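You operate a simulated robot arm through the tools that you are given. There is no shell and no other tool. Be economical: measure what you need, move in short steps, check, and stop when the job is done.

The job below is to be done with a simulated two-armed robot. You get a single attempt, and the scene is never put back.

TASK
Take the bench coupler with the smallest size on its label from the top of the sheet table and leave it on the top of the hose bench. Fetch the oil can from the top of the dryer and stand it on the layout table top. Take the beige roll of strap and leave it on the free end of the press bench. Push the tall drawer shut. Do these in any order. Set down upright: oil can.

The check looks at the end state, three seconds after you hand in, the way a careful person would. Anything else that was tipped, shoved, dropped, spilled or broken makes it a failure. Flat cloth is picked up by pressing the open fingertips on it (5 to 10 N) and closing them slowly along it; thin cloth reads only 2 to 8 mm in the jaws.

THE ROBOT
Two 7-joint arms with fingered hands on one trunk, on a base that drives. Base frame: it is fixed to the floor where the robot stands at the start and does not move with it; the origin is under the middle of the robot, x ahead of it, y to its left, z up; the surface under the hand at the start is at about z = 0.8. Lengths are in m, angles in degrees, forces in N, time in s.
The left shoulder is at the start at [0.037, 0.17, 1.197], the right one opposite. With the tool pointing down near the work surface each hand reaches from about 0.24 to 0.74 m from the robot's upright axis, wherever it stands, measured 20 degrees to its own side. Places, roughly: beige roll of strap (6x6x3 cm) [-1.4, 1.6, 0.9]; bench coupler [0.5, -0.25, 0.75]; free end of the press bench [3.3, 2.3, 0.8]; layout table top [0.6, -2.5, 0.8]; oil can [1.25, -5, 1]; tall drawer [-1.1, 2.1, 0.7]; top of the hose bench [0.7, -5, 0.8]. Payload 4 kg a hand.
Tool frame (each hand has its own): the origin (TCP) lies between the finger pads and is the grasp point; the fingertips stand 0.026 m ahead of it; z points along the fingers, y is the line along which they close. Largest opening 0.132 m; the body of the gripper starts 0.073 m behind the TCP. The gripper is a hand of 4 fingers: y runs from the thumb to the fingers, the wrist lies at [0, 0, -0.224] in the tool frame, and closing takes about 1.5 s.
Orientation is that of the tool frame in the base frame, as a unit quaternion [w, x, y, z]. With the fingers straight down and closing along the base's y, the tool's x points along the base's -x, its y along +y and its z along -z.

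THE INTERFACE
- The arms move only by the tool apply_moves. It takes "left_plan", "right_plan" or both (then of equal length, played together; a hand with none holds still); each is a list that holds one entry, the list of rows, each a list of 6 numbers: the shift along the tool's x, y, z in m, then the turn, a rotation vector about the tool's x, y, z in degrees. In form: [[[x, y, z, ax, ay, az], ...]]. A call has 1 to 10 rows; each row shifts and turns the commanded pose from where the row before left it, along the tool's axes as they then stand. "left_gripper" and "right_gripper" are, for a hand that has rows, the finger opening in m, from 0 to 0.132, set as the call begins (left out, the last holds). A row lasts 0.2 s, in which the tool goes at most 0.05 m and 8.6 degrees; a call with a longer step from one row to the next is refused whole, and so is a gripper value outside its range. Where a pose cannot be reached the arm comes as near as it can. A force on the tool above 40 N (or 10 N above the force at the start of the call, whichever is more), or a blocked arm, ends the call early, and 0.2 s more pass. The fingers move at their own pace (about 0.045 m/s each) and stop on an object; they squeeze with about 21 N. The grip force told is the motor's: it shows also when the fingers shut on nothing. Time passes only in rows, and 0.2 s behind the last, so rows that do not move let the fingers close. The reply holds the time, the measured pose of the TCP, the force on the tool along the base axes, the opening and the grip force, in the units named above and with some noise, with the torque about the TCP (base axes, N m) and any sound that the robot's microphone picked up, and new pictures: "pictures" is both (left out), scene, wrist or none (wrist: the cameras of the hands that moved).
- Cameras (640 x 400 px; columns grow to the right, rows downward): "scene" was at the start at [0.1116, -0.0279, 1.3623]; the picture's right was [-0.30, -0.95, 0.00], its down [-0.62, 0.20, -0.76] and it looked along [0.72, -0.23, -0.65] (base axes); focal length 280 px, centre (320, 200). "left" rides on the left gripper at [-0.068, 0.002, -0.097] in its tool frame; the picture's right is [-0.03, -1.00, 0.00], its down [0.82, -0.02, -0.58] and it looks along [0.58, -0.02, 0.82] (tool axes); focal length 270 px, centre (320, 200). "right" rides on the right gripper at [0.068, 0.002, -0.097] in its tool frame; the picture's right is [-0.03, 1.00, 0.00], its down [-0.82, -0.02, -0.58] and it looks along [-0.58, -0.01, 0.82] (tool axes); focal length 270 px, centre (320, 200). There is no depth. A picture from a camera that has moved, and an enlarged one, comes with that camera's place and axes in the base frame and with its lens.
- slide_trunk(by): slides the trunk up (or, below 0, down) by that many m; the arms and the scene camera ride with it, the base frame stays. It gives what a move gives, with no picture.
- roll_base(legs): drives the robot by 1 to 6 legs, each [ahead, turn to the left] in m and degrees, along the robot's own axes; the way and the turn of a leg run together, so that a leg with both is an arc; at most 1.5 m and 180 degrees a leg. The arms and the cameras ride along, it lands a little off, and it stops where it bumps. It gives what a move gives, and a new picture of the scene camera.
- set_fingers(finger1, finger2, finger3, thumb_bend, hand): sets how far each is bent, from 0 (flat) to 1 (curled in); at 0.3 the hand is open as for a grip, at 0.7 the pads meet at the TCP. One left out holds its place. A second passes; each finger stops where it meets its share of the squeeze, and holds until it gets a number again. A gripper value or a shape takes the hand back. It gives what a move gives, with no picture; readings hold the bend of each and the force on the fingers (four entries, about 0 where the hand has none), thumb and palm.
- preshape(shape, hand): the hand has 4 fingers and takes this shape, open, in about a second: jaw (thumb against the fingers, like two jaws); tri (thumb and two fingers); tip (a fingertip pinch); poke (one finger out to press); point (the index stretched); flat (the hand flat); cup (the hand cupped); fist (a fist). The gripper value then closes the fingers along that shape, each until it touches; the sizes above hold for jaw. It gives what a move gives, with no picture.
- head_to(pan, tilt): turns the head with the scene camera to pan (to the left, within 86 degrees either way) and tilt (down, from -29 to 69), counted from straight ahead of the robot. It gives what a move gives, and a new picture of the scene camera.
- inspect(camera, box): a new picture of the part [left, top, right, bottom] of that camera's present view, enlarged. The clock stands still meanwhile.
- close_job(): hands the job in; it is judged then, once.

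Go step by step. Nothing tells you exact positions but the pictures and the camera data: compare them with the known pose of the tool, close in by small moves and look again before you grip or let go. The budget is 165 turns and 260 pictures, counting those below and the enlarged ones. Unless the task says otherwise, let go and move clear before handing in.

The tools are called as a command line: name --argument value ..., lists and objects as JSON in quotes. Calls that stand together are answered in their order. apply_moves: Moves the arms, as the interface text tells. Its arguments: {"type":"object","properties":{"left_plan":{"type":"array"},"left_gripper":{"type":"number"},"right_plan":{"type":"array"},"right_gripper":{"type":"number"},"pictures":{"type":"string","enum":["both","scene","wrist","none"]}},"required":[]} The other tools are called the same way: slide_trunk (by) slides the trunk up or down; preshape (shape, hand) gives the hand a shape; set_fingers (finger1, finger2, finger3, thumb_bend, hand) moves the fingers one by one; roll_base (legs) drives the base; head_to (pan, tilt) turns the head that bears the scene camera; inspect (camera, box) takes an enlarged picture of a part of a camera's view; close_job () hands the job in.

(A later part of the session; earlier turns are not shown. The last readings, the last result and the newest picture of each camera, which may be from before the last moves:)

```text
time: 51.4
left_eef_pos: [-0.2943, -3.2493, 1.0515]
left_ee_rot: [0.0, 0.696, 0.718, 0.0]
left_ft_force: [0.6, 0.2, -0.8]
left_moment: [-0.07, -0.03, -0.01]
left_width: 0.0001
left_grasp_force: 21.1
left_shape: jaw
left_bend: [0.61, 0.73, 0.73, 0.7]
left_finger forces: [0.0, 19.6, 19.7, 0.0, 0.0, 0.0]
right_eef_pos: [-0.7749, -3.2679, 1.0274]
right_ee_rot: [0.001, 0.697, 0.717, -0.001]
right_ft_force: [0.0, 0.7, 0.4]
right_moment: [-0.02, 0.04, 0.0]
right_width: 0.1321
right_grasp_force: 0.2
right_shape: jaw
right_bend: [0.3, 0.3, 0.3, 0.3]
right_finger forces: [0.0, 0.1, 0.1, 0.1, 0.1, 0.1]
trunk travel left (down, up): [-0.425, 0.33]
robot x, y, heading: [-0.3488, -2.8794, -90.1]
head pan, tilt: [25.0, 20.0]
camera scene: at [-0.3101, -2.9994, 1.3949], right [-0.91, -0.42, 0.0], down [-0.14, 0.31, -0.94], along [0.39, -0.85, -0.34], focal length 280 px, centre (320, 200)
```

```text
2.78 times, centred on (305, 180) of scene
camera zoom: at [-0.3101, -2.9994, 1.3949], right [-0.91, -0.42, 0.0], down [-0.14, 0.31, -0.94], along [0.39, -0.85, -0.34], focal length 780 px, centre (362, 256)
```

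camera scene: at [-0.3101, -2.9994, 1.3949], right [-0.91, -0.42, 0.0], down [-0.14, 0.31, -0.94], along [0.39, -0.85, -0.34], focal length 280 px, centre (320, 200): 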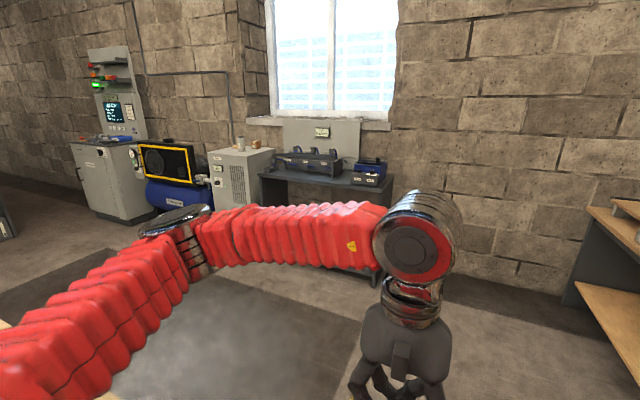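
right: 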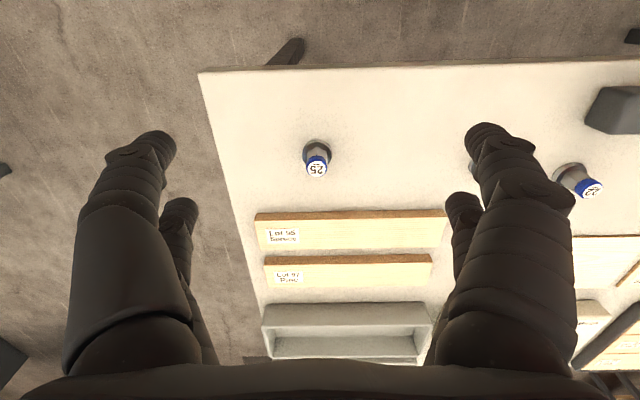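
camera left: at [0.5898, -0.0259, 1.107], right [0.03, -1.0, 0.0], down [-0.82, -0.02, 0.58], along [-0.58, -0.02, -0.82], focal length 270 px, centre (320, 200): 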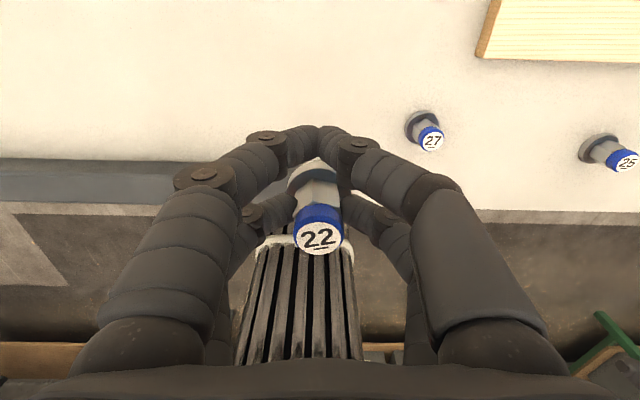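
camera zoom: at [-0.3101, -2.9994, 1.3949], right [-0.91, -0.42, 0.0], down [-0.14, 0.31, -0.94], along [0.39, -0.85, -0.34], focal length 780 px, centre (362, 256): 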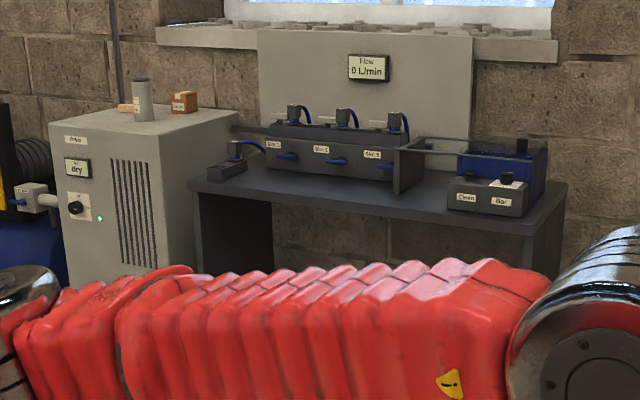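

The oil can looks like the grey cylinder on the dryer. I'll drive round to face the hose bench from about (0.75, -3.95).

roll_base --legs '[[1.07, 0], [0, 90], [1.1, 0], [0, -90]]'

head_to --pan 0 --tilt 30

```text
time: 59.8
left_eef_pos: [0.003, -4.0701, 1.0518]
left_ee_rot: [-0.001, 0.231, 0.973, -0.002]
left_ft_force: [0.8, 0.0, -1.0]
left_moment: [-0.06, 0.03, -0.01]
left_width: 0.0001
left_grasp_force: 21.1
left_shape: jaw
left_bend: [0.61, 0.73, 0.73, 0.7]
left_finger forces: [0.1, 19.7, 19.7, 0.0, 0.0, 0.0]
right_eef_pos: [-0.2116, -4.5013, 1.0288]
right_ee_rot: [-0.001, 0.233, 0.972, -0.002]
right_ft_force: [-0.5, 0.9, 0.3]
right_moment: [-0.03, 0.03, -0.01]
right_width: 0.1323
right_grasp_force: 0.1
right_shape: jaw
right_bend: [0.3, 0.3, 0.3, 0.3]
right_finger forces: [0.0, 0.1, 0.1, 0.1, 0.0, 0.0]
trunk travel left (down, up): [-0.425, 0.33]
robot x, y, heading: [-0.3791, -3.9824, -26.6]
head pan, tilt: [25.0, 20.0]
stopped in leg 2: the robot was blocked; the commanded pose is now the measured one
camera scene: at [-0.2548, -4.0021, 1.3947], right [-0.03, -1.0, 0.0], down [-0.34, 0.01, -0.94], along [0.94, -0.03, -0.34], focal length 280 px, centre (320, 200)
```

scene: 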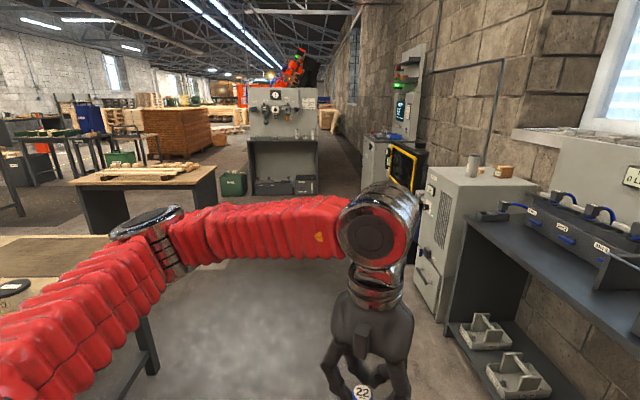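

```text
time: 60.6
left_eef_pos: [0.0004, -4.0719, 1.0525]
left_ee_rot: [-0.001, 0.233, 0.972, 0.0]
left_ft_force: [-0.3, -0.1, -1.3]
left_moment: [0.05, -0.01, 0.0]
left_width: 0.0
left_grasp_force: 21.1
left_shape: jaw
left_bend: [0.61, 0.73, 0.73, 0.7]
left_finger forces: [0.0, 19.7, 19.7, 0.0, 0.0, 0.0]
right_eef_pos: [-0.2144, -4.5046, 1.0278]
right_ee_rot: [0.0, 0.233, 0.972, 0.0]
right_ft_force: [0.2, 0.0, -0.8]
right_moment: [-0.02, -0.02, -0.01]
right_width: 0.132
right_grasp_force: 0.2
right_shape: jaw
right_bend: [0.3, 0.3, 0.3, 0.3]
right_finger forces: [0.0, 0.0, 0.0, 0.1, 0.0, 0.0]
trunk travel left (down, up): [-0.425, 0.33]
robot x, y, heading: [-0.3747, -3.9862, -26.7]
head pan, tilt: [0.0, 30.0]
camera scene: at [-0.2701, -4.044, 1.3789], right [-0.45, -0.89, 0.0], down [-0.45, 0.23, -0.87], along [0.77, -0.39, -0.5], focal length 280 px, centre (320, 200)
```

scene: 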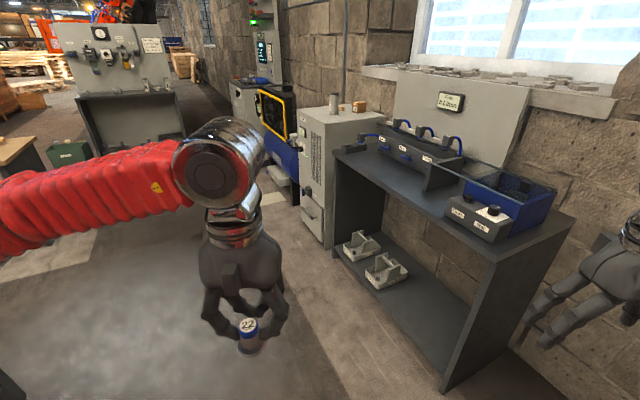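

The base's long rear seems to be catching the benches on the -x side. I'll go ahead while arcing left, away from them, then square up to the hose bench.

roll_base --legs '[[0.25, 0], [0.3, 30], [0.45, 0]]'

```text
time: 66.5
left_eef_pos: [0.9587, -4.0172, 1.0525]
left_ee_rot: [-0.001, -0.026, 1.0, 0.001]
left_ft_force: [-0.3, 0.1, -0.8]
left_moment: [-0.03, 0.01, 0.04]
left_width: 0.0
left_grasp_force: 21.5
left_shape: jaw
left_bend: [0.61, 0.73, 0.73, 0.7]
left_finger forces: [0.0, 19.5, 19.6, 0.0, 0.0, 0.0]
right_eef_pos: [0.9879, -4.4965, 1.027]
right_ee_rot: [-0.001, -0.026, 1.0, 0.0]
right_ft_force: [0.4, -0.1, -0.3]
right_moment: [0.01, 0.04, -0.01]
right_width: 0.1317
right_grasp_force: 0.0
right_shape: jaw
right_bend: [0.3, 0.3, 0.3, 0.3]
right_finger forces: [0.1, 0.0, 0.1, 0.0, 0.0, 0.0]
trunk travel left (down, up): [-0.425, 0.33]
robot x, y, heading: [0.5864, -4.1294, 2.9]
head pan, tilt: [0.0, 30.0]
camera scene: at [0.7084, -4.1246, 1.3787], right [0.05, -1.0, 0.0], down [-0.5, -0.03, -0.87], along [0.86, 0.05, -0.5], focal length 280 px, centre (320, 200)
```

scene: 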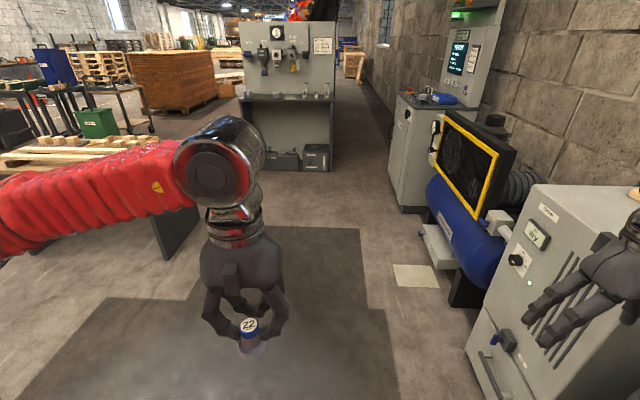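

I'm east of the corridor. I'll raise the trunk so the hands clear the dryer, then turn right to face the hose bench.

slide_trunk --by 0.18

roll_base --legs '[[0, -92.9]]'

head_to --pan 25 --tilt 40

```text
time: 68.5
left_eef_pos: [0.9588, -4.0165, 1.2318]
left_ee_rot: [0.001, -0.026, 1.0, 0.0]
left_ft_force: [0.2, 0.2, -1.3]
left_moment: [-0.01, -0.03, -0.01]
left_width: 0.0
left_grasp_force: 21.2
left_shape: jaw
left_bend: [0.61, 0.73, 0.73, 0.7]
left_finger forces: [0.0, 19.5, 19.6, 0.0, 0.0, 0.0]
right_eef_pos: [0.9874, -4.4983, 1.2088]
right_ee_rot: [-0.001, -0.027, 1.0, -0.001]
right_ft_force: [0.8, 0.4, -0.1]
right_moment: [0.04, -0.01, -0.02]
right_width: 0.1325
right_grasp_force: 0.0
right_shape: jaw
right_bend: [0.3, 0.3, 0.3, 0.3]
right_finger forces: [0.1, 0.1, 0.0, 0.0, 0.1, 0.0]
trunk travel left (down, up): [-0.605, 0.15]
robot x, y, heading: [0.5887, -4.1247, 3.0]
head pan, tilt: [0.0, 30.0]
```

```text
time: 71.9
left_eef_pos: [0.8416, -4.4232, 1.2345]
left_ee_rot: [0.001, 0.521, 0.854, 0.001]
left_ft_force: [-1.0, -0.1, -1.3]
left_moment: [0.01, -0.11, 0.01]
left_width: 0.0
left_grasp_force: 21.1
left_shape: jaw
left_bend: [0.61, 0.73, 0.73, 0.7]
left_finger forces: [0.0, 19.6, 19.7, 0.0, 0.0, 0.0]
right_eef_pos: [0.416, -4.6496, 1.2074]
right_ee_rot: [0.001, 0.52, 0.854, 0.002]
right_ft_force: [-0.5, -0.9, -1.0]
right_moment: [0.03, -0.07, 0.0]
right_width: 0.1316
right_grasp_force: 0.1
right_shape: jaw
right_bend: [0.3, 0.3, 0.3, 0.3]
right_finger forces: [0.0, 0.0, 0.1, 0.1, 0.0, 0.0]
trunk travel left (down, up): [-0.605, 0.15]
robot x, y, heading: [0.6339, -4.1044, -64.8]
head pan, tilt: [0.0, 30.0]
stopped in leg 1: the robot was blocked; the commanded pose is now the measured one
camera scene: at [0.6763, -4.2002, 1.5598], right [-0.9, -0.43, 0.0], down [-0.21, 0.45, -0.87], along [0.37, -0.78, -0.5], focal length 280 px, centre (320, 200)
```

scene: 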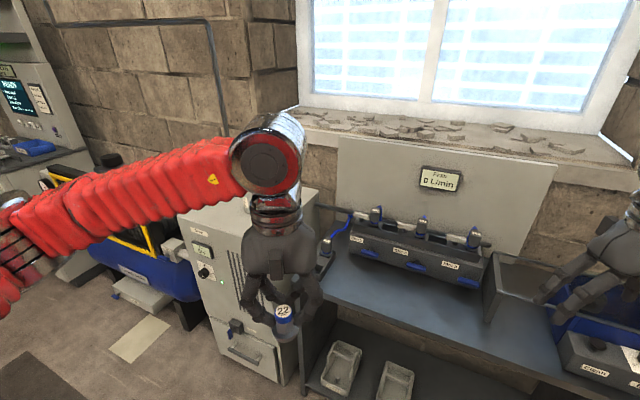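

```text
time: 72.8
left_eef_pos: [0.845, -4.422, 1.2342]
left_ee_rot: [0.0, 0.519, 0.855, 0.0]
left_ft_force: [0.2, -0.8, -1.5]
left_moment: [0.02, 0.01, 0.02]
left_width: 0.0003
left_grasp_force: 21.2
left_shape: jaw
left_bend: [0.61, 0.73, 0.73, 0.7]
left_finger forces: [0.1, 19.5, 19.7, 0.0, 0.0, 0.0]
right_eef_pos: [0.4187, -4.6479, 1.2104]
right_ee_rot: [0.0, 0.519, 0.855, 0.0]
right_ft_force: [0.5, -0.7, 0.2]
right_moment: [0.04, 0.0, 0.01]
right_width: 0.1319
right_grasp_force: 0.0
right_shape: jaw
right_bend: [0.3, 0.3, 0.3, 0.3]
right_finger forces: [0.0, 0.0, 0.1, 0.0, 0.0, 0.1]
trunk travel left (down, up): [-0.605, 0.15]
robot x, y, heading: [0.6406, -4.1022, -64.7]
head pan, tilt: [25.0, 40.0]
camera scene: at [0.7069, -4.1707, 1.5445], right [-0.64, -0.77, 0.0], down [-0.49, 0.41, -0.77], along [0.59, -0.49, -0.64], focal length 280 px, centre (320, 200)
```

scene: 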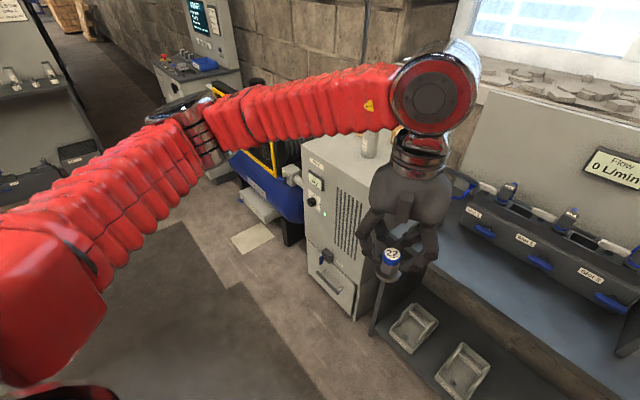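

I'm not sure what keeps stopping the turns near 60–65°. I'll try the remaining turn as a smaller leg.

roll_base --legs '[[0, -25]]'

```text
time: 74.6
left_eef_pos: [0.6896, -4.4823, 1.2338]
left_ee_rot: [-0.001, 0.692, 0.721, 0.001]
left_ft_force: [-1.1, 0.0, -1.3]
left_moment: [-0.03, 0.03, -0.01]
left_width: 0.0
left_grasp_force: 20.9
left_shape: jaw
left_bend: [0.61, 0.73, 0.73, 0.7]
left_finger forces: [0.1, 19.6, 19.7, 0.0, 0.0, 0.1]
right_eef_pos: [0.2086, -4.5064, 1.2089]
right_ee_rot: [0.001, 0.692, 0.722, -0.001]
right_ft_force: [0.1, -0.7, -0.1]
right_moment: [0.03, -0.02, 0.01]
right_width: 0.132
right_grasp_force: 0.0
right_shape: jaw
right_bend: [0.3, 0.3, 0.3, 0.3]
right_finger forces: [0.0, 0.0, 0.0, 0.0, 0.0, 0.1]
trunk travel left (down, up): [-0.605, 0.15]
robot x, y, heading: [0.6603, -4.0995, -89.4]
head pan, tilt: [25.0, 40.0]
camera scene: at [0.697, -4.1971, 1.5443], right [-0.9, -0.43, 0.0], down [-0.28, 0.58, -0.76], along [0.33, -0.69, -0.64], focal length 280 px, centre (320, 200)
```

scene: 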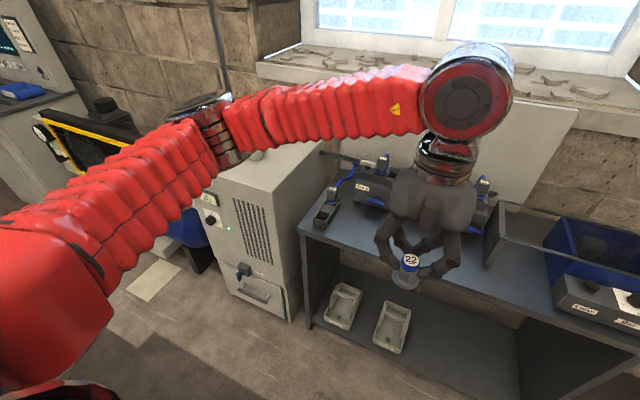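

Small turns work. I'll drive 0.2 m closer and lower toward the bench's free front strip (y from about -4.77 to -5.0).

roll_base --legs '[[0.2, 0]]'

head_to --pan 0 --tilt 45

```text
time: 76.2
left_eef_pos: [0.6903, -4.6845, 1.2339]
left_ee_rot: [0.0, 0.693, 0.72, 0.001]
left_ft_force: [-0.2, -0.1, -1.2]
left_moment: [0.0, 0.01, 0.01]
left_width: 0.0003
left_grasp_force: 20.8
left_shape: jaw
left_bend: [0.61, 0.73, 0.73, 0.7]
left_finger forces: [0.0, 19.6, 19.8, 0.0, 0.0, 0.1]
right_eef_pos: [0.2095, -4.7086, 1.2096]
right_ee_rot: [0.0, 0.692, 0.722, 0.0]
right_ft_force: [0.1, 0.2, -0.1]
right_moment: [0.0, -0.01, 0.02]
right_width: 0.132
right_grasp_force: 0.1
right_shape: jaw
right_bend: [0.3, 0.3, 0.3, 0.3]
right_finger forces: [0.0, 0.0, 0.0, 0.0, 0.0, 0.1]
trunk travel left (down, up): [-0.605, 0.15]
robot x, y, heading: [0.6615, -4.3021, -89.8]
head pan, tilt: [25.0, 40.0]
camera scene: at [0.698, -4.3991, 1.5443], right [-0.9, -0.43, 0.0], down [-0.27, 0.58, -0.76], along [0.33, -0.69, -0.64], focal length 280 px, centre (320, 200)
```

scene: 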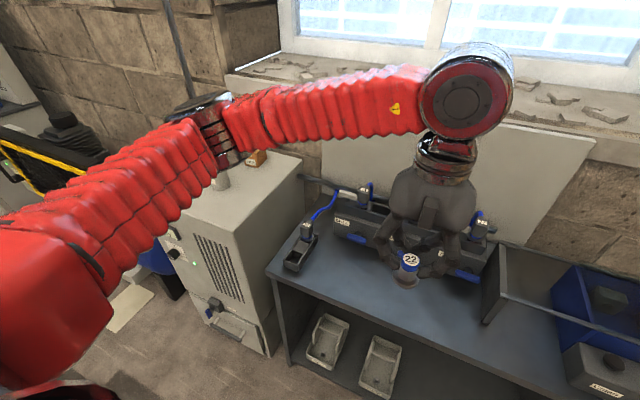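

```text
time: 77.1
left_eef_pos: [0.691, -4.6839, 1.2352]
left_ee_rot: [-0.001, 0.693, 0.721, 0.0]
left_ft_force: [-0.1, 0.2, -0.6]
left_moment: [0.03, 0.02, -0.02]
left_width: 0.0001
left_grasp_force: 21.2
left_shape: jaw
left_bend: [0.61, 0.73, 0.73, 0.7]
left_finger forces: [0.0, 19.6, 19.7, 0.0, 0.0, 0.0]
right_eef_pos: [0.2109, -4.7063, 1.2101]
right_ee_rot: [0.0, 0.693, 0.721, 0.0]
right_ft_force: [0.7, 0.1, 0.8]
right_moment: [-0.02, 0.01, -0.01]
right_width: 0.1322
right_grasp_force: 0.1
right_shape: jaw
right_bend: [0.3, 0.3, 0.3, 0.3]
right_finger forces: [0.0, 0.0, 0.1, 0.0, 0.1, 0.0]
trunk travel left (down, up): [-0.605, 0.15]
robot x, y, heading: [0.6636, -4.3056, -89.6]
head pan, tilt: [0.0, 45.0]
camera scene: at [0.6626, -4.4013, 1.5372], right [-1.0, -0.01, 0.0], down [0.0, 0.71, -0.71], along [0.0, -0.71, -0.71], focal length 280 px, centre (320, 200)
```

scene: 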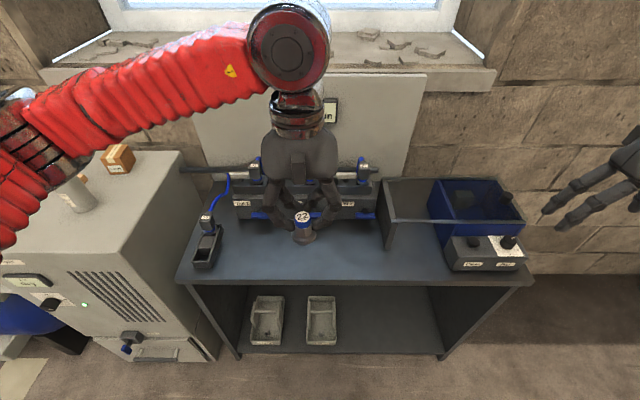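

The view is clear: strip from y = -4.80 to -5.01. I'll move the left hand to TCP y ≈ -4.888 and then down to z ≈ 0.87.

apply_moves --left_plan '[[[-0.041, 0, 0, 0, 0, 0], [-0.041, 0, 0, 0, 0, 0], [-0.041, 0, 0.02, 0, 0, 0], [-0.041, 0, 0.04, 0, 0, 0], [-0.04, 0, 0.045, 0, 0, 0], [0, 0, 0.05, 0, 0, 0], [0, 0, 0.05, 0, 0, 0], [0, 0, 0.05, 0, 0, 0], [0, 0, 0.05, 0, 0, 0], [0, 0, 0, 0, 0, 0]]]'

```text
refused: row 4 steps farther than a row can; nothing moved
```

apply_moves --left_plan '[[[-0.041, 0, 0, 0, 0, 0], [-0.041, 0, 0, 0, 0, 0], [-0.041, 0, 0.02, 0, 0, 0], [-0.041, 0, 0.025, 0, 0, 0], [-0.04, 0, 0.025, 0, 0, 0], [0, 0, 0.048, 0, 0, 0], [0, 0, 0.048, 0, 0, 0], [0, 0, 0.048, 0, 0, 0], [0, 0, 0.048, 0, 0, 0], [0, 0, 0.048, 0, 0, 0]]]'

```text
time: 79.3
left_eef_pos: [0.6992, -4.8859, 0.9235]
left_ee_rot: [0.0, 0.693, 0.721, 0.0]
left_ft_force: [-0.4, 0.1, -1.1]
left_moment: [0.03, -0.01, 0.0]
left_width: 0.0
left_grasp_force: 20.9
left_shape: jaw
left_bend: [0.61, 0.73, 0.73, 0.7]
left_finger forces: [0.0, 19.7, 19.8, 0.0, 0.0, 0.1]
right_eef_pos: [0.2093, -4.706, 1.2087]
right_ee_rot: [0.0, 0.693, 0.721, -0.001]
right_ft_force: [-0.4, 1.2, 0.7]
right_moment: [0.0, 0.02, 0.0]
right_width: 0.1321
right_grasp_force: 0.1
right_shape: jaw
right_bend: [0.3, 0.3, 0.3, 0.3]
right_finger forces: [0.0, 0.0, 0.1, 0.1, 0.0, 0.0]
trunk travel left (down, up): [-0.605, 0.15]
robot x, y, heading: [0.665, -4.3046, -89.8]
head pan, tilt: [0.0, 45.0]
camera scene: at [0.6623, -4.4023, 1.5371], right [-1.0, -0.01, 0.0], down [0.0, 0.71, -0.71], along [0.0, -0.71, -0.71], focal length 280 px, centre (320, 200)
camera left: at [0.7028, -4.9551, 1.0204], right [-1.0, -0.06, 0.0], down [-0.05, 0.81, 0.58], along [-0.04, 0.58, -0.82], focal length 270 px, centre (320, 200)
```

scene: 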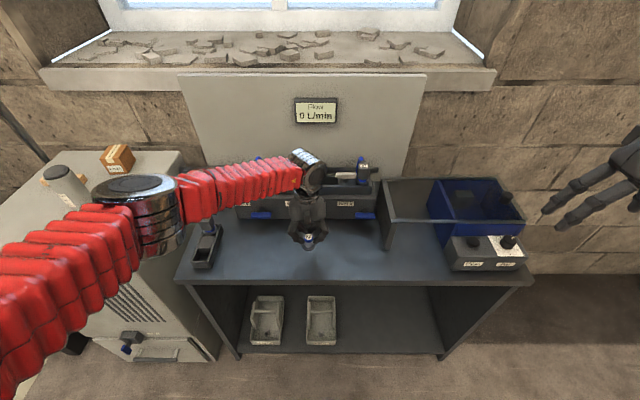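
left: 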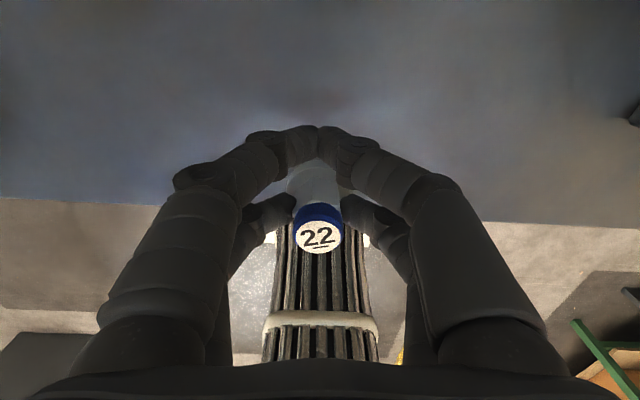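

The elbow is still clear of the dryer. I'll lower another 0.06 and check.

apply_moves --left_plan '[[[0, 0, 0.03, 0, 0, 0], [0, 0, 0.025, 0, 0, 0], [0, 0, 0.01, 0, 0, 0], [0, 0, 0, 0, 0, 0]]]'

inspect --camera "scene" --box '[240, 180, 400, 280]'

```text
time: 80.3
left_eef_pos: [0.6984, -4.8873, 0.8597]
left_ee_rot: [0.0, 0.694, 0.72, 0.0]
left_ft_force: [-0.6, -0.3, -0.7]
left_moment: [-0.02, -0.01, 0.04]
left_width: 0.0
left_grasp_force: 20.4
left_shape: jaw
left_bend: [0.61, 0.73, 0.73, 0.7]
left_finger forces: [0.1, 19.6, 19.7, 0.0, 0.0, 0.0]
right_eef_pos: [0.21, -4.7068, 1.21]
right_ee_rot: [0.0, 0.693, 0.721, 0.0]
right_ft_force: [0.2, 0.2, 0.3]
right_moment: [0.01, -0.02, 0.0]
right_width: 0.1319
right_grasp_force: 0.0
right_shape: jaw
right_bend: [0.3, 0.3, 0.3, 0.3]
right_finger forces: [0.0, 0.0, 0.1, 0.0, 0.0, 0.0]
trunk travel left (down, up): [-0.605, 0.15]
robot x, y, heading: [0.6614, -4.3055, -89.7]
head pan, tilt: [0.0, 45.0]
camera scene: at [0.6628, -4.4019, 1.5371], right [-1.0, -0.01, 0.0], down [0.0, 0.71, -0.71], along [0.0, -0.71, -0.71], focal length 280 px, centre (320, 200)
camera left: at [0.7032, -4.9555, 0.9568], right [-1.0, -0.06, 0.0], down [-0.05, 0.81, 0.58], along [-0.04, 0.58, -0.82], focal length 270 px, centre (320, 200)
```

scene: 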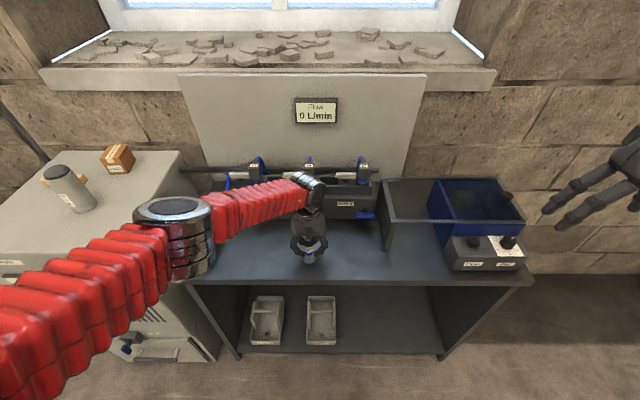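
left: 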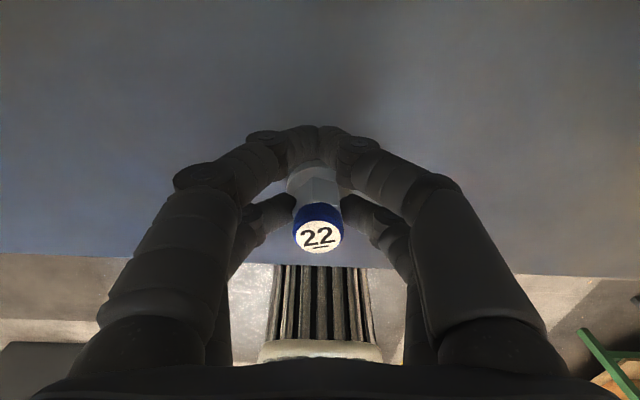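

```text
4.00 times, centred on (320, 230) of scene
camera zoom: at [0.6628, -4.4019, 1.5371], right [-1.0, -0.01, 0.0], down [0.0, 0.71, -0.71], along [0.0, -0.71, -0.71], focal length 1121 px, centre (320, 80)
```

zoom: 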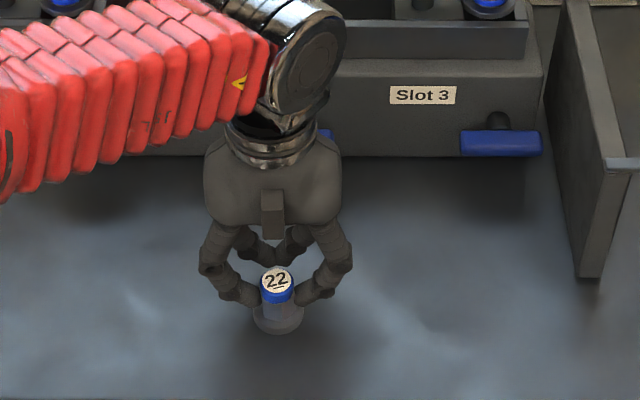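

Descending in small steps to contact.

apply_moves --left_plan '[[[0, 0, 0.006, 0, 0, 0], [0, 0, 0.005, 0, 0, 0], [0, 0, 0.003, 0, 0, 0], [0, 0, 0, 0, 0, 0]]]' --pictures "none"

inspect --camera "scene" --box '[270, 220, 350, 270]'

```text
time: 81.2
left_eef_pos: [0.696, -4.8894, 0.8546]
left_ee_rot: [0.001, 0.694, 0.72, -0.005]
left_ft_force: [3.3, 8.5, 26.3]
left_moment: [0.65, -0.18, -0.04]
left_width: 0.0
left_grasp_force: 21.0
left_shape: jaw
left_bend: [0.61, 0.76, 0.76, 0.7]
left_finger forces: [0.0, 24.2, 21.4, 0.0, 0.0, 0.0]
right_eef_pos: [0.2105, -4.7043, 1.2111]
right_ee_rot: [0.0, 0.693, 0.721, -0.001]
right_ft_force: [0.1, 0.1, -1.1]
right_moment: [-0.01, 0.0, 0.0]
right_width: 0.1318
right_grasp_force: 0.1
right_shape: jaw
right_bend: [0.3, 0.3, 0.3, 0.3]
right_finger forces: [0.2, 0.0, 0.0, 0.0, 0.1, 0.0]
trunk travel left (down, up): [-0.605, 0.15]
robot x, y, heading: [0.664, -4.3027, -89.6]
head pan, tilt: [0.0, 45.0]
stopped in row 4 (left hand): the force on the tool passed its limit at 42 N (the readings are from after the stop); the commanded pose is now the measured one
```

```text
8.00 times, centred on (310, 245) of scene
camera zoom: at [0.6628, -4.399, 1.5374], right [-1.0, -0.01, 0.0], down [0.0, 0.71, -0.71], along [0.0, -0.71, -0.71], focal length 2243 px, centre (400, -160)
```

zoom: 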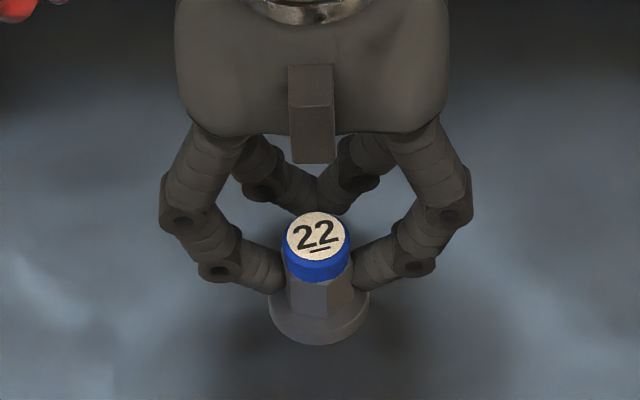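

Contact: the coupler stands on the bench. I'll relieve 2 mm, then open.

apply_moves --left_plan '[[[0, 0, -0.002, 0, 0, 0], [0, 0, 0, 0, 0, 0]]]' --pictures "none"

apply_moves --left_plan '[[[0, 0, 0, 0, 0, 0], [0, 0, 0, 0, 0, 0], [0, 0, 0, 0, 0, 0], [0, 0, 0, 0, 0, 0], [0, 0, 0, 0, 0, 0], [0, 0, 0, 0, 0, 0]]]' --left_gripper 0.08 --pictures "wrist"

```text
time: 81.8
left_eef_pos: [0.6982, -4.89, 0.8546]
left_ee_rot: [0.002, 0.693, 0.721, -0.004]
left_ft_force: [-0.1, 1.5, 21.1]
left_moment: [0.4, -0.03, 0.05]
left_width: 0.0002
left_grasp_force: 21.3
left_shape: jaw
left_bend: [0.61, 0.76, 0.75, 0.7]
left_finger forces: [0.0, 22.9, 23.1, 0.0, 0.0, 0.0]
right_eef_pos: [0.2109, -4.7031, 1.2116]
right_ee_rot: [0.001, 0.693, 0.721, -0.001]
right_ft_force: [0.4, -0.3, -0.5]
right_moment: [-0.02, -0.02, -0.02]
right_width: 0.1322
right_grasp_force: 0.1
right_shape: jaw
right_bend: [0.3, 0.3, 0.3, 0.3]
right_finger forces: [0.0, 0.0, 0.0, 0.0, 0.0, 0.0]
trunk travel left (down, up): [-0.605, 0.15]
robot x, y, heading: [0.6614, -4.3034, -89.8]
head pan, tilt: [0.0, 45.0]
```

```text
time: 83.2
left_eef_pos: [0.698, -4.8906, 0.8528]
left_ee_rot: [0.001, 0.694, 0.72, -0.003]
left_ft_force: [0.7, 0.5, 0.2]
left_moment: [0.0, 0.01, -0.03]
left_width: 0.0792
left_grasp_force: 0.1
left_shape: jaw
left_bend: [0.71, 0.71, 0.71, 0.7]
left_finger forces: [0.0, 0.0, 0.0, 0.0, 0.0, 0.0]
right_eef_pos: [0.2091, -4.7064, 1.2112]
right_ee_rot: [0.0, 0.693, 0.721, 0.0]
right_ft_force: [-0.1, 0.3, -0.2]
right_moment: [-0.04, -0.01, -0.01]
right_width: 0.1319
right_grasp_force: 0.1
right_shape: jaw
right_bend: [0.3, 0.3, 0.3, 0.3]
right_finger forces: [0.0, 0.0, 0.1, 0.1, 0.1, 0.0]
trunk travel left (down, up): [-0.605, 0.15]
robot x, y, heading: [0.6654, -4.3059, -89.8]
head pan, tilt: [0.0, 45.0]
camera left: at [0.7021, -4.9581, 0.9497], right [-1.0, -0.06, 0.0], down [-0.05, 0.82, 0.57], along [-0.04, 0.57, -0.82], focal length 270 px, centre (320, 200)
```

left: 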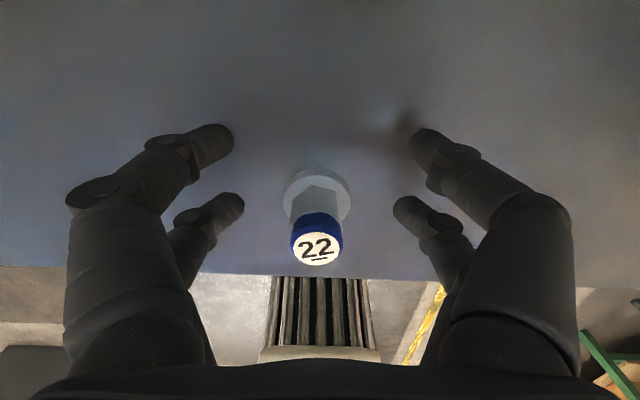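

The coupler stands upright on the bench. I'll raise the left hand and look at the oil can.

apply_moves --left_plan '[[[0, 0, -0.03, 0, 0, 0], [0, 0, -0.05, 0, 0, 0], [0, 0, -0.05, 0, 0, 0], [0, 0, -0.05, 0, 0, 0], [0, 0, -0.05, 0, 0, 0], [0, 0, -0.05, 0, 0, 0], [0.03, 0, -0.04, 0, 0, 0], [0.04, 0, -0.03, 0, 0, 0], [0.04, 0, 0, 0, 0, 0], [0.04, 0, 0, 0, 0, 0]]]' --pictures "scene"

head_to --pan 50 --tilt 40

```text
time: 85.4
left_eef_pos: [0.6949, -4.737, 1.2014]
left_ee_rot: [0.001, 0.694, 0.72, -0.004]
left_ft_force: [0.0, 0.6, 0.0]
left_moment: [-0.02, 0.03, 0.02]
left_width: 0.0797
left_grasp_force: 0.0
left_shape: jaw
left_bend: [0.71, 0.71, 0.71, 0.7]
left_finger forces: [0.0, 0.0, 0.0, 0.0, 0.0, 0.0]
right_eef_pos: [0.2107, -4.7052, 1.2114]
right_ee_rot: [0.001, 0.693, 0.721, -0.001]
right_ft_force: [-0.5, 0.3, 0.1]
right_moment: [-0.03, 0.0, 0.04]
right_width: 0.1321
right_grasp_force: 0.2
right_shape: jaw
right_bend: [0.3, 0.3, 0.3, 0.3]
right_finger forces: [0.0, 0.1, 0.0, 0.0, 0.0, 0.1]
trunk travel left (down, up): [-0.605, 0.15]
robot x, y, heading: [0.6661, -4.3047, -89.5]
head pan, tilt: [0.0, 45.0]
camera scene: at [0.6627, -4.4006, 1.5372], right [-1.0, -0.01, 0.0], down [0.0, 0.71, -0.71], along [0.0, -0.71, -0.71], focal length 280 px, centre (320, 200)
```

scene: 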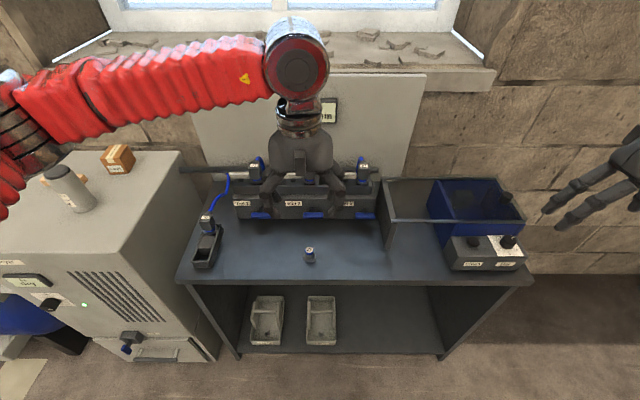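

```text
time: 86.5
left_eef_pos: [0.6933, -4.7375, 1.2009]
left_ee_rot: [0.0, 0.693, 0.721, -0.003]
left_ft_force: [-0.3, 0.4, -0.3]
left_moment: [0.02, 0.01, -0.02]
left_width: 0.0795
left_grasp_force: 0.1
left_shape: jaw
left_bend: [0.71, 0.71, 0.71, 0.7]
left_finger forces: [0.0, 0.0, 0.1, 0.1, 0.0, 0.0]
right_eef_pos: [0.2098, -4.7058, 1.2117]
right_ee_rot: [0.0, 0.693, 0.721, 0.0]
right_ft_force: [-0.6, -0.7, -0.5]
right_moment: [0.0, 0.0, 0.01]
right_width: 0.1317
right_grasp_force: 0.1
right_shape: jaw
right_bend: [0.3, 0.3, 0.3, 0.3]
right_finger forces: [0.0, 0.0, 0.1, 0.0, 0.0, 0.0]
trunk travel left (down, up): [-0.605, 0.15]
robot x, y, heading: [0.6622, -4.3081, -89.6]
head pan, tilt: [50.0, 40.0]
camera scene: at [0.7276, -4.3748, 1.5444], right [-0.64, -0.77, 0.0], down [-0.49, 0.41, -0.77], along [0.59, -0.49, -0.64], focal length 280 px, centre (320, 200)
```

scene: 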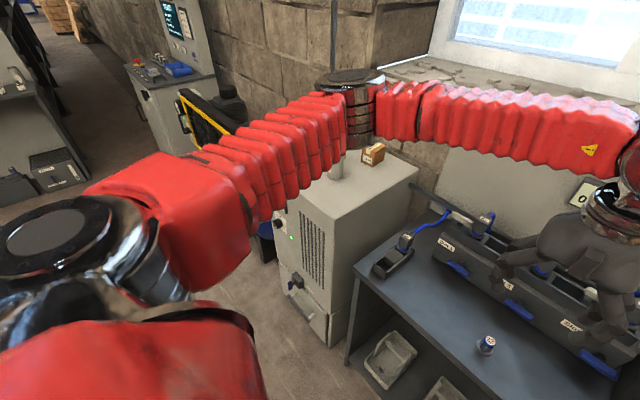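

I need a better look at the can, so I'll turn the head to see past the arm.

head_to --pan 20 --tilt 45

inspect --camera "scene" --box '[60, 60, 280, 210]'

```text
time: 87.5
left_eef_pos: [0.6926, -4.7394, 1.2008]
left_ee_rot: [0.0, 0.693, 0.721, -0.003]
left_ft_force: [0.9, 0.4, 0.3]
left_moment: [0.02, 0.0, -0.01]
left_width: 0.0794
left_grasp_force: 0.0
left_shape: jaw
left_bend: [0.71, 0.71, 0.71, 0.7]
left_finger forces: [0.0, 0.0, 0.0, 0.1, 0.0, 0.1]
right_eef_pos: [0.21, -4.7056, 1.2114]
right_ee_rot: [-0.001, 0.692, 0.722, 0.0]
right_ft_force: [-0.2, 0.3, -0.4]
right_moment: [0.0, 0.0, 0.02]
right_width: 0.1319
right_grasp_force: 0.1
right_shape: jaw
right_bend: [0.3, 0.3, 0.3, 0.3]
right_finger forces: [0.1, 0.0, 0.0, 0.1, 0.0, 0.0]
trunk travel left (down, up): [-0.605, 0.15]
robot x, y, heading: [0.6649, -4.3041, -89.7]
head pan, tilt: [20.0, 45.0]
camera scene: at [0.6905, -4.3965, 1.5372], right [-0.94, -0.35, 0.0], down [-0.25, 0.66, -0.71], along [0.25, -0.66, -0.71], focal length 280 px, centre (320, 200)
```

scene: 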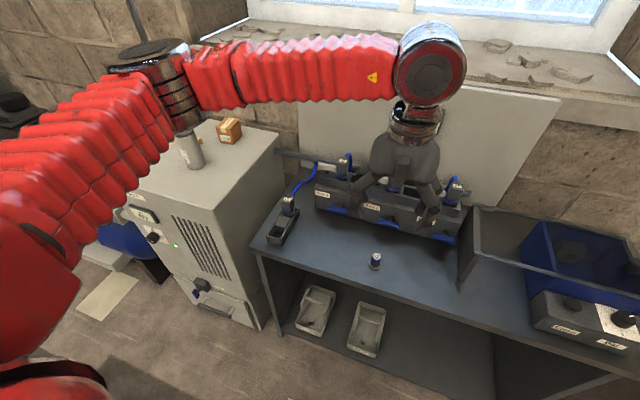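

```text
2.67 times, centred on (170, 135) of scene
camera zoom: at [0.6905, -4.3965, 1.5372], right [-0.94, -0.35, 0.0], down [-0.25, 0.66, -0.71], along [0.25, -0.66, -0.71], focal length 748 px, centre (720, 373)
```

zoom: 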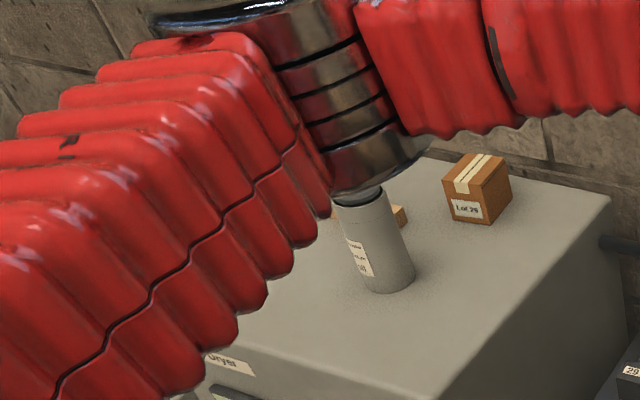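

The can stands on the dryer at about [1.2, -4.85], and the left elbow is near it. I'll back off with the trunk raised, turn left about 28°, and come in from there.

slide_trunk --by 0.08

roll_base --legs '[[-0.2, 0], [0, 28]]'

head_to --pan 15 --tilt 35

```text
time: 88.7
left_eef_pos: [0.6934, -4.7385, 1.2814]
left_ee_rot: [0.002, 0.693, 0.721, -0.003]
left_ft_force: [0.7, -0.4, -0.7]
left_moment: [-0.04, -0.02, 0.0]
left_width: 0.0795
left_grasp_force: 0.0
left_shape: jaw
left_bend: [0.71, 0.71, 0.71, 0.7]
left_finger forces: [0.1, 0.0, 0.0, 0.0, 0.0, 0.0]
right_eef_pos: [0.2097, -4.7053, 1.2916]
right_ee_rot: [0.0, 0.694, 0.72, 0.0]
right_ft_force: [0.5, 0.4, 0.3]
right_moment: [-0.02, 0.02, 0.01]
right_width: 0.132
right_grasp_force: 0.1
right_shape: jaw
right_bend: [0.3, 0.3, 0.3, 0.3]
right_finger forces: [0.0, 0.0, 0.0, 0.0, 0.0, 0.1]
trunk travel left (down, up): [-0.685, 0.07]
robot x, y, heading: [0.664, -4.3034, -89.8]
head pan, tilt: [20.0, 45.0]
```

```text
time: 91.8
left_eef_pos: [0.8924, -4.4718, 1.2816]
left_ee_rot: [0.003, 0.498, 0.867, -0.003]
left_ft_force: [-0.4, 0.1, -0.7]
left_moment: [-0.03, -0.01, 0.0]
left_width: 0.0793
left_grasp_force: 0.1
left_shape: jaw
left_bend: [0.71, 0.71, 0.71, 0.7]
left_finger forces: [0.0, 0.0, 0.1, 0.0, 0.1, 0.0]
right_eef_pos: [0.4522, -4.6715, 1.2918]
right_ee_rot: [0.001, 0.496, 0.868, -0.001]
right_ft_force: [-0.4, -0.4, -0.4]
right_moment: [0.0, -0.01, -0.02]
right_width: 0.132
right_grasp_force: 0.0
right_shape: jaw
right_bend: [0.3, 0.3, 0.3, 0.3]
right_finger forces: [0.0, 0.1, 0.0, 0.0, 0.0, 0.0]
trunk travel left (down, up): [-0.685, 0.07]
robot x, y, heading: [0.6387, -4.1166, -61.2]
head pan, tilt: [20.0, 45.0]
camera scene: at [0.7046, -4.1811, 1.6172], right [-0.66, -0.75, 0.0], down [-0.53, 0.47, -0.71], along [0.53, -0.47, -0.71], focal length 280 px, centre (320, 200)
```

scene: 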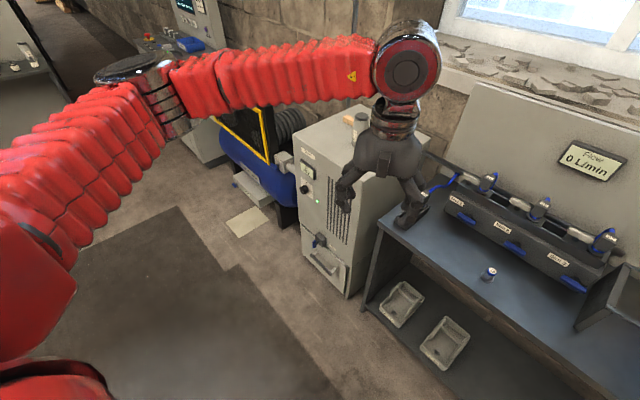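

```text
time: 92.6
left_eef_pos: [0.8941, -4.4706, 1.2819]
left_ee_rot: [0.001, 0.497, 0.868, -0.003]
left_ft_force: [0.2, 0.1, -0.2]
left_moment: [-0.02, 0.04, -0.01]
left_width: 0.0799
left_grasp_force: 0.1
left_shape: jaw
left_bend: [0.71, 0.71, 0.71, 0.7]
left_finger forces: [0.0, 0.1, 0.1, 0.0, 0.0, 0.0]
right_eef_pos: [0.4534, -4.67, 1.2923]
right_ee_rot: [0.0, 0.497, 0.868, -0.001]
right_ft_force: [0.0, 0.6, 0.6]
right_moment: [-0.02, 0.01, -0.02]
right_width: 0.1322
right_grasp_force: 0.1
right_shape: jaw
right_bend: [0.3, 0.3, 0.3, 0.3]
right_finger forces: [0.0, 0.1, 0.1, 0.1, 0.0, 0.0]
trunk travel left (down, up): [-0.685, 0.07]
robot x, y, heading: [0.6433, -4.112, -60.9]
head pan, tilt: [15.0, 35.0]
camera scene: at [0.7066, -4.1905, 1.6319], right [-0.72, -0.69, 0.0], down [-0.4, 0.41, -0.82], along [0.56, -0.59, -0.58], focal length 280 px, centre (320, 200)
```

scene: 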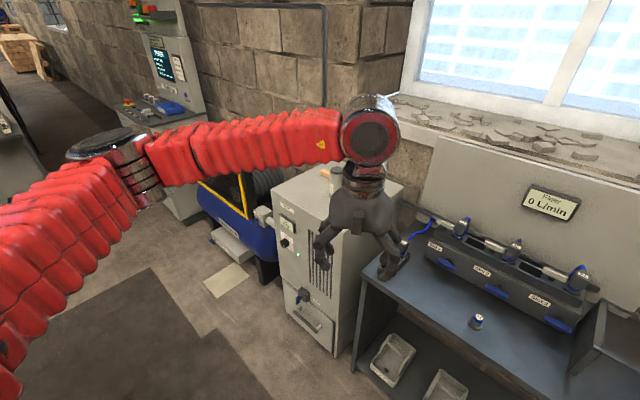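

The hand hides the can, so I'll shift it left to see the can.

apply_moves --left_plan '[[[0.03, 0.04, 0, 0, 0, 0], [0.03, 0.04, 0, 0, 0, 0], [0, 0.05, 0, 0, 0, 0], [0, 0.05, 0, 0, 0, 0], [0, 0.03, 0, 0, 0, 0], [0, 0.0, 0, 0, 0, 0]]]' --left_gripper 0.1 --pictures "scene"

inspect --camera "scene" --box '[230, 90, 470, 240]'

```text
time: 94.0
left_eef_pos: [1.0437, -4.3139, 1.2806]
left_ee_rot: [0.001, 0.498, 0.867, -0.003]
left_ft_force: [0.6, -0.7, -0.2]
left_moment: [-0.01, 0.02, -0.03]
left_width: 0.0999
left_grasp_force: 0.0
left_shape: jaw
left_bend: [0.63, 0.63, 0.63, 0.5]
left_finger forces: [0.0, 0.1, 0.0, 0.0, 0.0, 0.0]
right_eef_pos: [0.451, -4.6718, 1.2912]
right_ee_rot: [0.0, 0.495, 0.869, 0.0]
right_ft_force: [-0.6, 0.5, 0.4]
right_moment: [0.02, 0.03, 0.0]
right_width: 0.1323
right_grasp_force: 0.0
right_shape: jaw
right_bend: [0.3, 0.3, 0.3, 0.3]
right_finger forces: [0.0, 0.0, 0.1, 0.0, 0.0, 0.1]
trunk travel left (down, up): [-0.685, 0.07]
robot x, y, heading: [0.6373, -4.1137, -61.2]
head pan, tilt: [15.0, 35.0]
camera scene: at [0.7045, -4.1919, 1.632], right [-0.72, -0.69, 0.0], down [-0.4, 0.42, -0.82], along [0.57, -0.59, -0.57], focal length 280 px, centre (320, 200)
```

scene: 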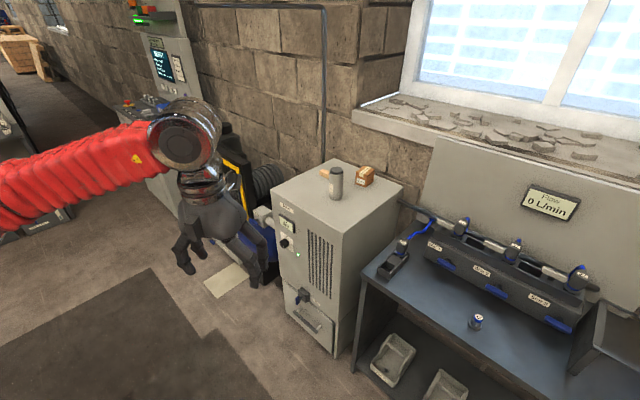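

```text
2.67 times, centred on (350, 165) of scene
camera zoom: at [0.7045, -4.1919, 1.632], right [-0.72, -0.69, 0.0], down [-0.4, 0.42, -0.82], along [0.57, -0.59, -0.57], focal length 748 px, centre (240, 293)
```

zoom: 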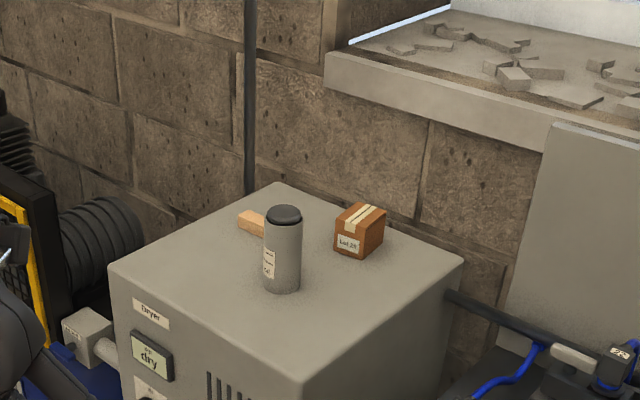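

The can's base is at about [1.336, -4.94, 0.97], 12 cm tall and 6 cm wide. I'll reposition square in front of the dryer at about (1.25, -4.25), using small turns.

roll_base --legs '[[0, 27], [0, 26], [0.62, 0], [0, -41], [0, -41]]'

head_to --pan 0 --tilt 40

```text
time: 97.2
left_eef_pos: [1.0557, -3.9323, 1.2803]
left_ee_rot: [0.002, 0.08, 0.997, -0.002]
left_ft_force: [-0.2, -0.1, -0.7]
left_moment: [-0.01, 0.0, 0.0]
left_width: 0.1001
left_grasp_force: 0.1
left_shape: jaw
left_bend: [0.63, 0.63, 0.63, 0.5]
left_finger forces: [0.0, 0.0, 0.1, 0.0, 0.0, 0.0]
right_eef_pos: [0.9539, -4.6161, 1.292]
right_ee_rot: [0.002, 0.079, 0.997, 0.002]
right_ft_force: [-0.2, 0.5, 0.1]
right_moment: [0.02, 0.03, -0.01]
right_width: 0.1321
right_grasp_force: 0.1
right_shape: jaw
right_bend: [0.3, 0.3, 0.3, 0.3]
right_finger forces: [0.1, 0.1, 0.0, 0.1, 0.1, 0.1]
trunk travel left (down, up): [-0.685, 0.07]
robot x, y, heading: [0.634, -4.1592, -9.3]
head pan, tilt: [15.0, 35.0]
stopped in leg 2: the robot was blocked; the commanded pose is now the measured one
camera scene: at [0.7332, -4.1538, 1.6319], right [0.1, -1.0, 0.0], down [-0.57, -0.06, -0.82], along [0.81, 0.08, -0.57], focal length 280 px, centre (320, 200)
```

scene: 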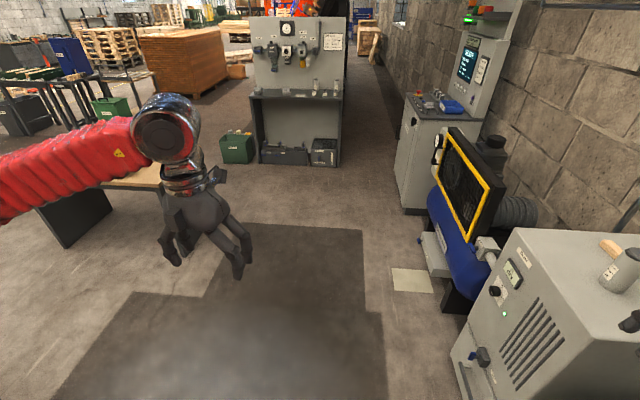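

```text
time: 98.0
left_eef_pos: [1.0552, -3.9338, 1.2808]
left_ee_rot: [0.003, 0.08, 0.997, -0.002]
left_ft_force: [0.4, 0.2, -0.3]
left_moment: [0.03, -0.03, -0.01]
left_width: 0.1
left_grasp_force: 0.0
left_shape: jaw
left_bend: [0.63, 0.63, 0.63, 0.5]
left_finger forces: [0.0, 0.1, 0.0, 0.0, 0.0, 0.1]
right_eef_pos: [0.9522, -4.617, 1.2916]
right_ee_rot: [0.001, 0.079, 0.997, 0.001]
right_ft_force: [-0.8, 0.6, -0.8]
right_moment: [0.0, 0.02, 0.0]
right_width: 0.1319
right_grasp_force: 0.0
right_shape: jaw
right_bend: [0.3, 0.3, 0.3, 0.3]
right_finger forces: [0.0, 0.0, 0.1, 0.0, 0.0, 0.0]
trunk travel left (down, up): [-0.685, 0.07]
robot x, y, heading: [0.6328, -4.1611, -9.2]
head pan, tilt: [0.0, 40.0]
camera scene: at [0.7277, -4.1778, 1.6245], right [-0.16, -0.99, 0.0], down [-0.63, 0.11, -0.77], along [0.76, -0.13, -0.64], focal length 280 px, centre (320, 200)
```

scene: 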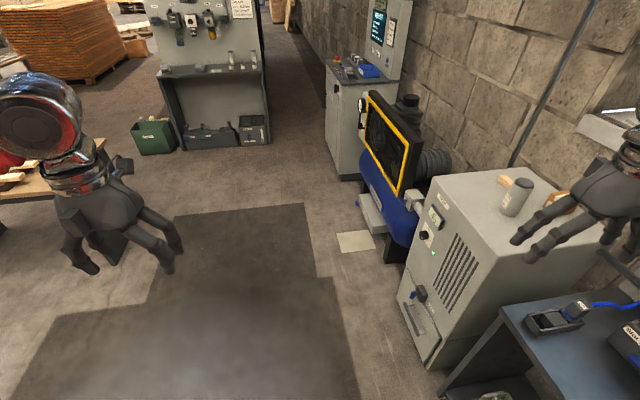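

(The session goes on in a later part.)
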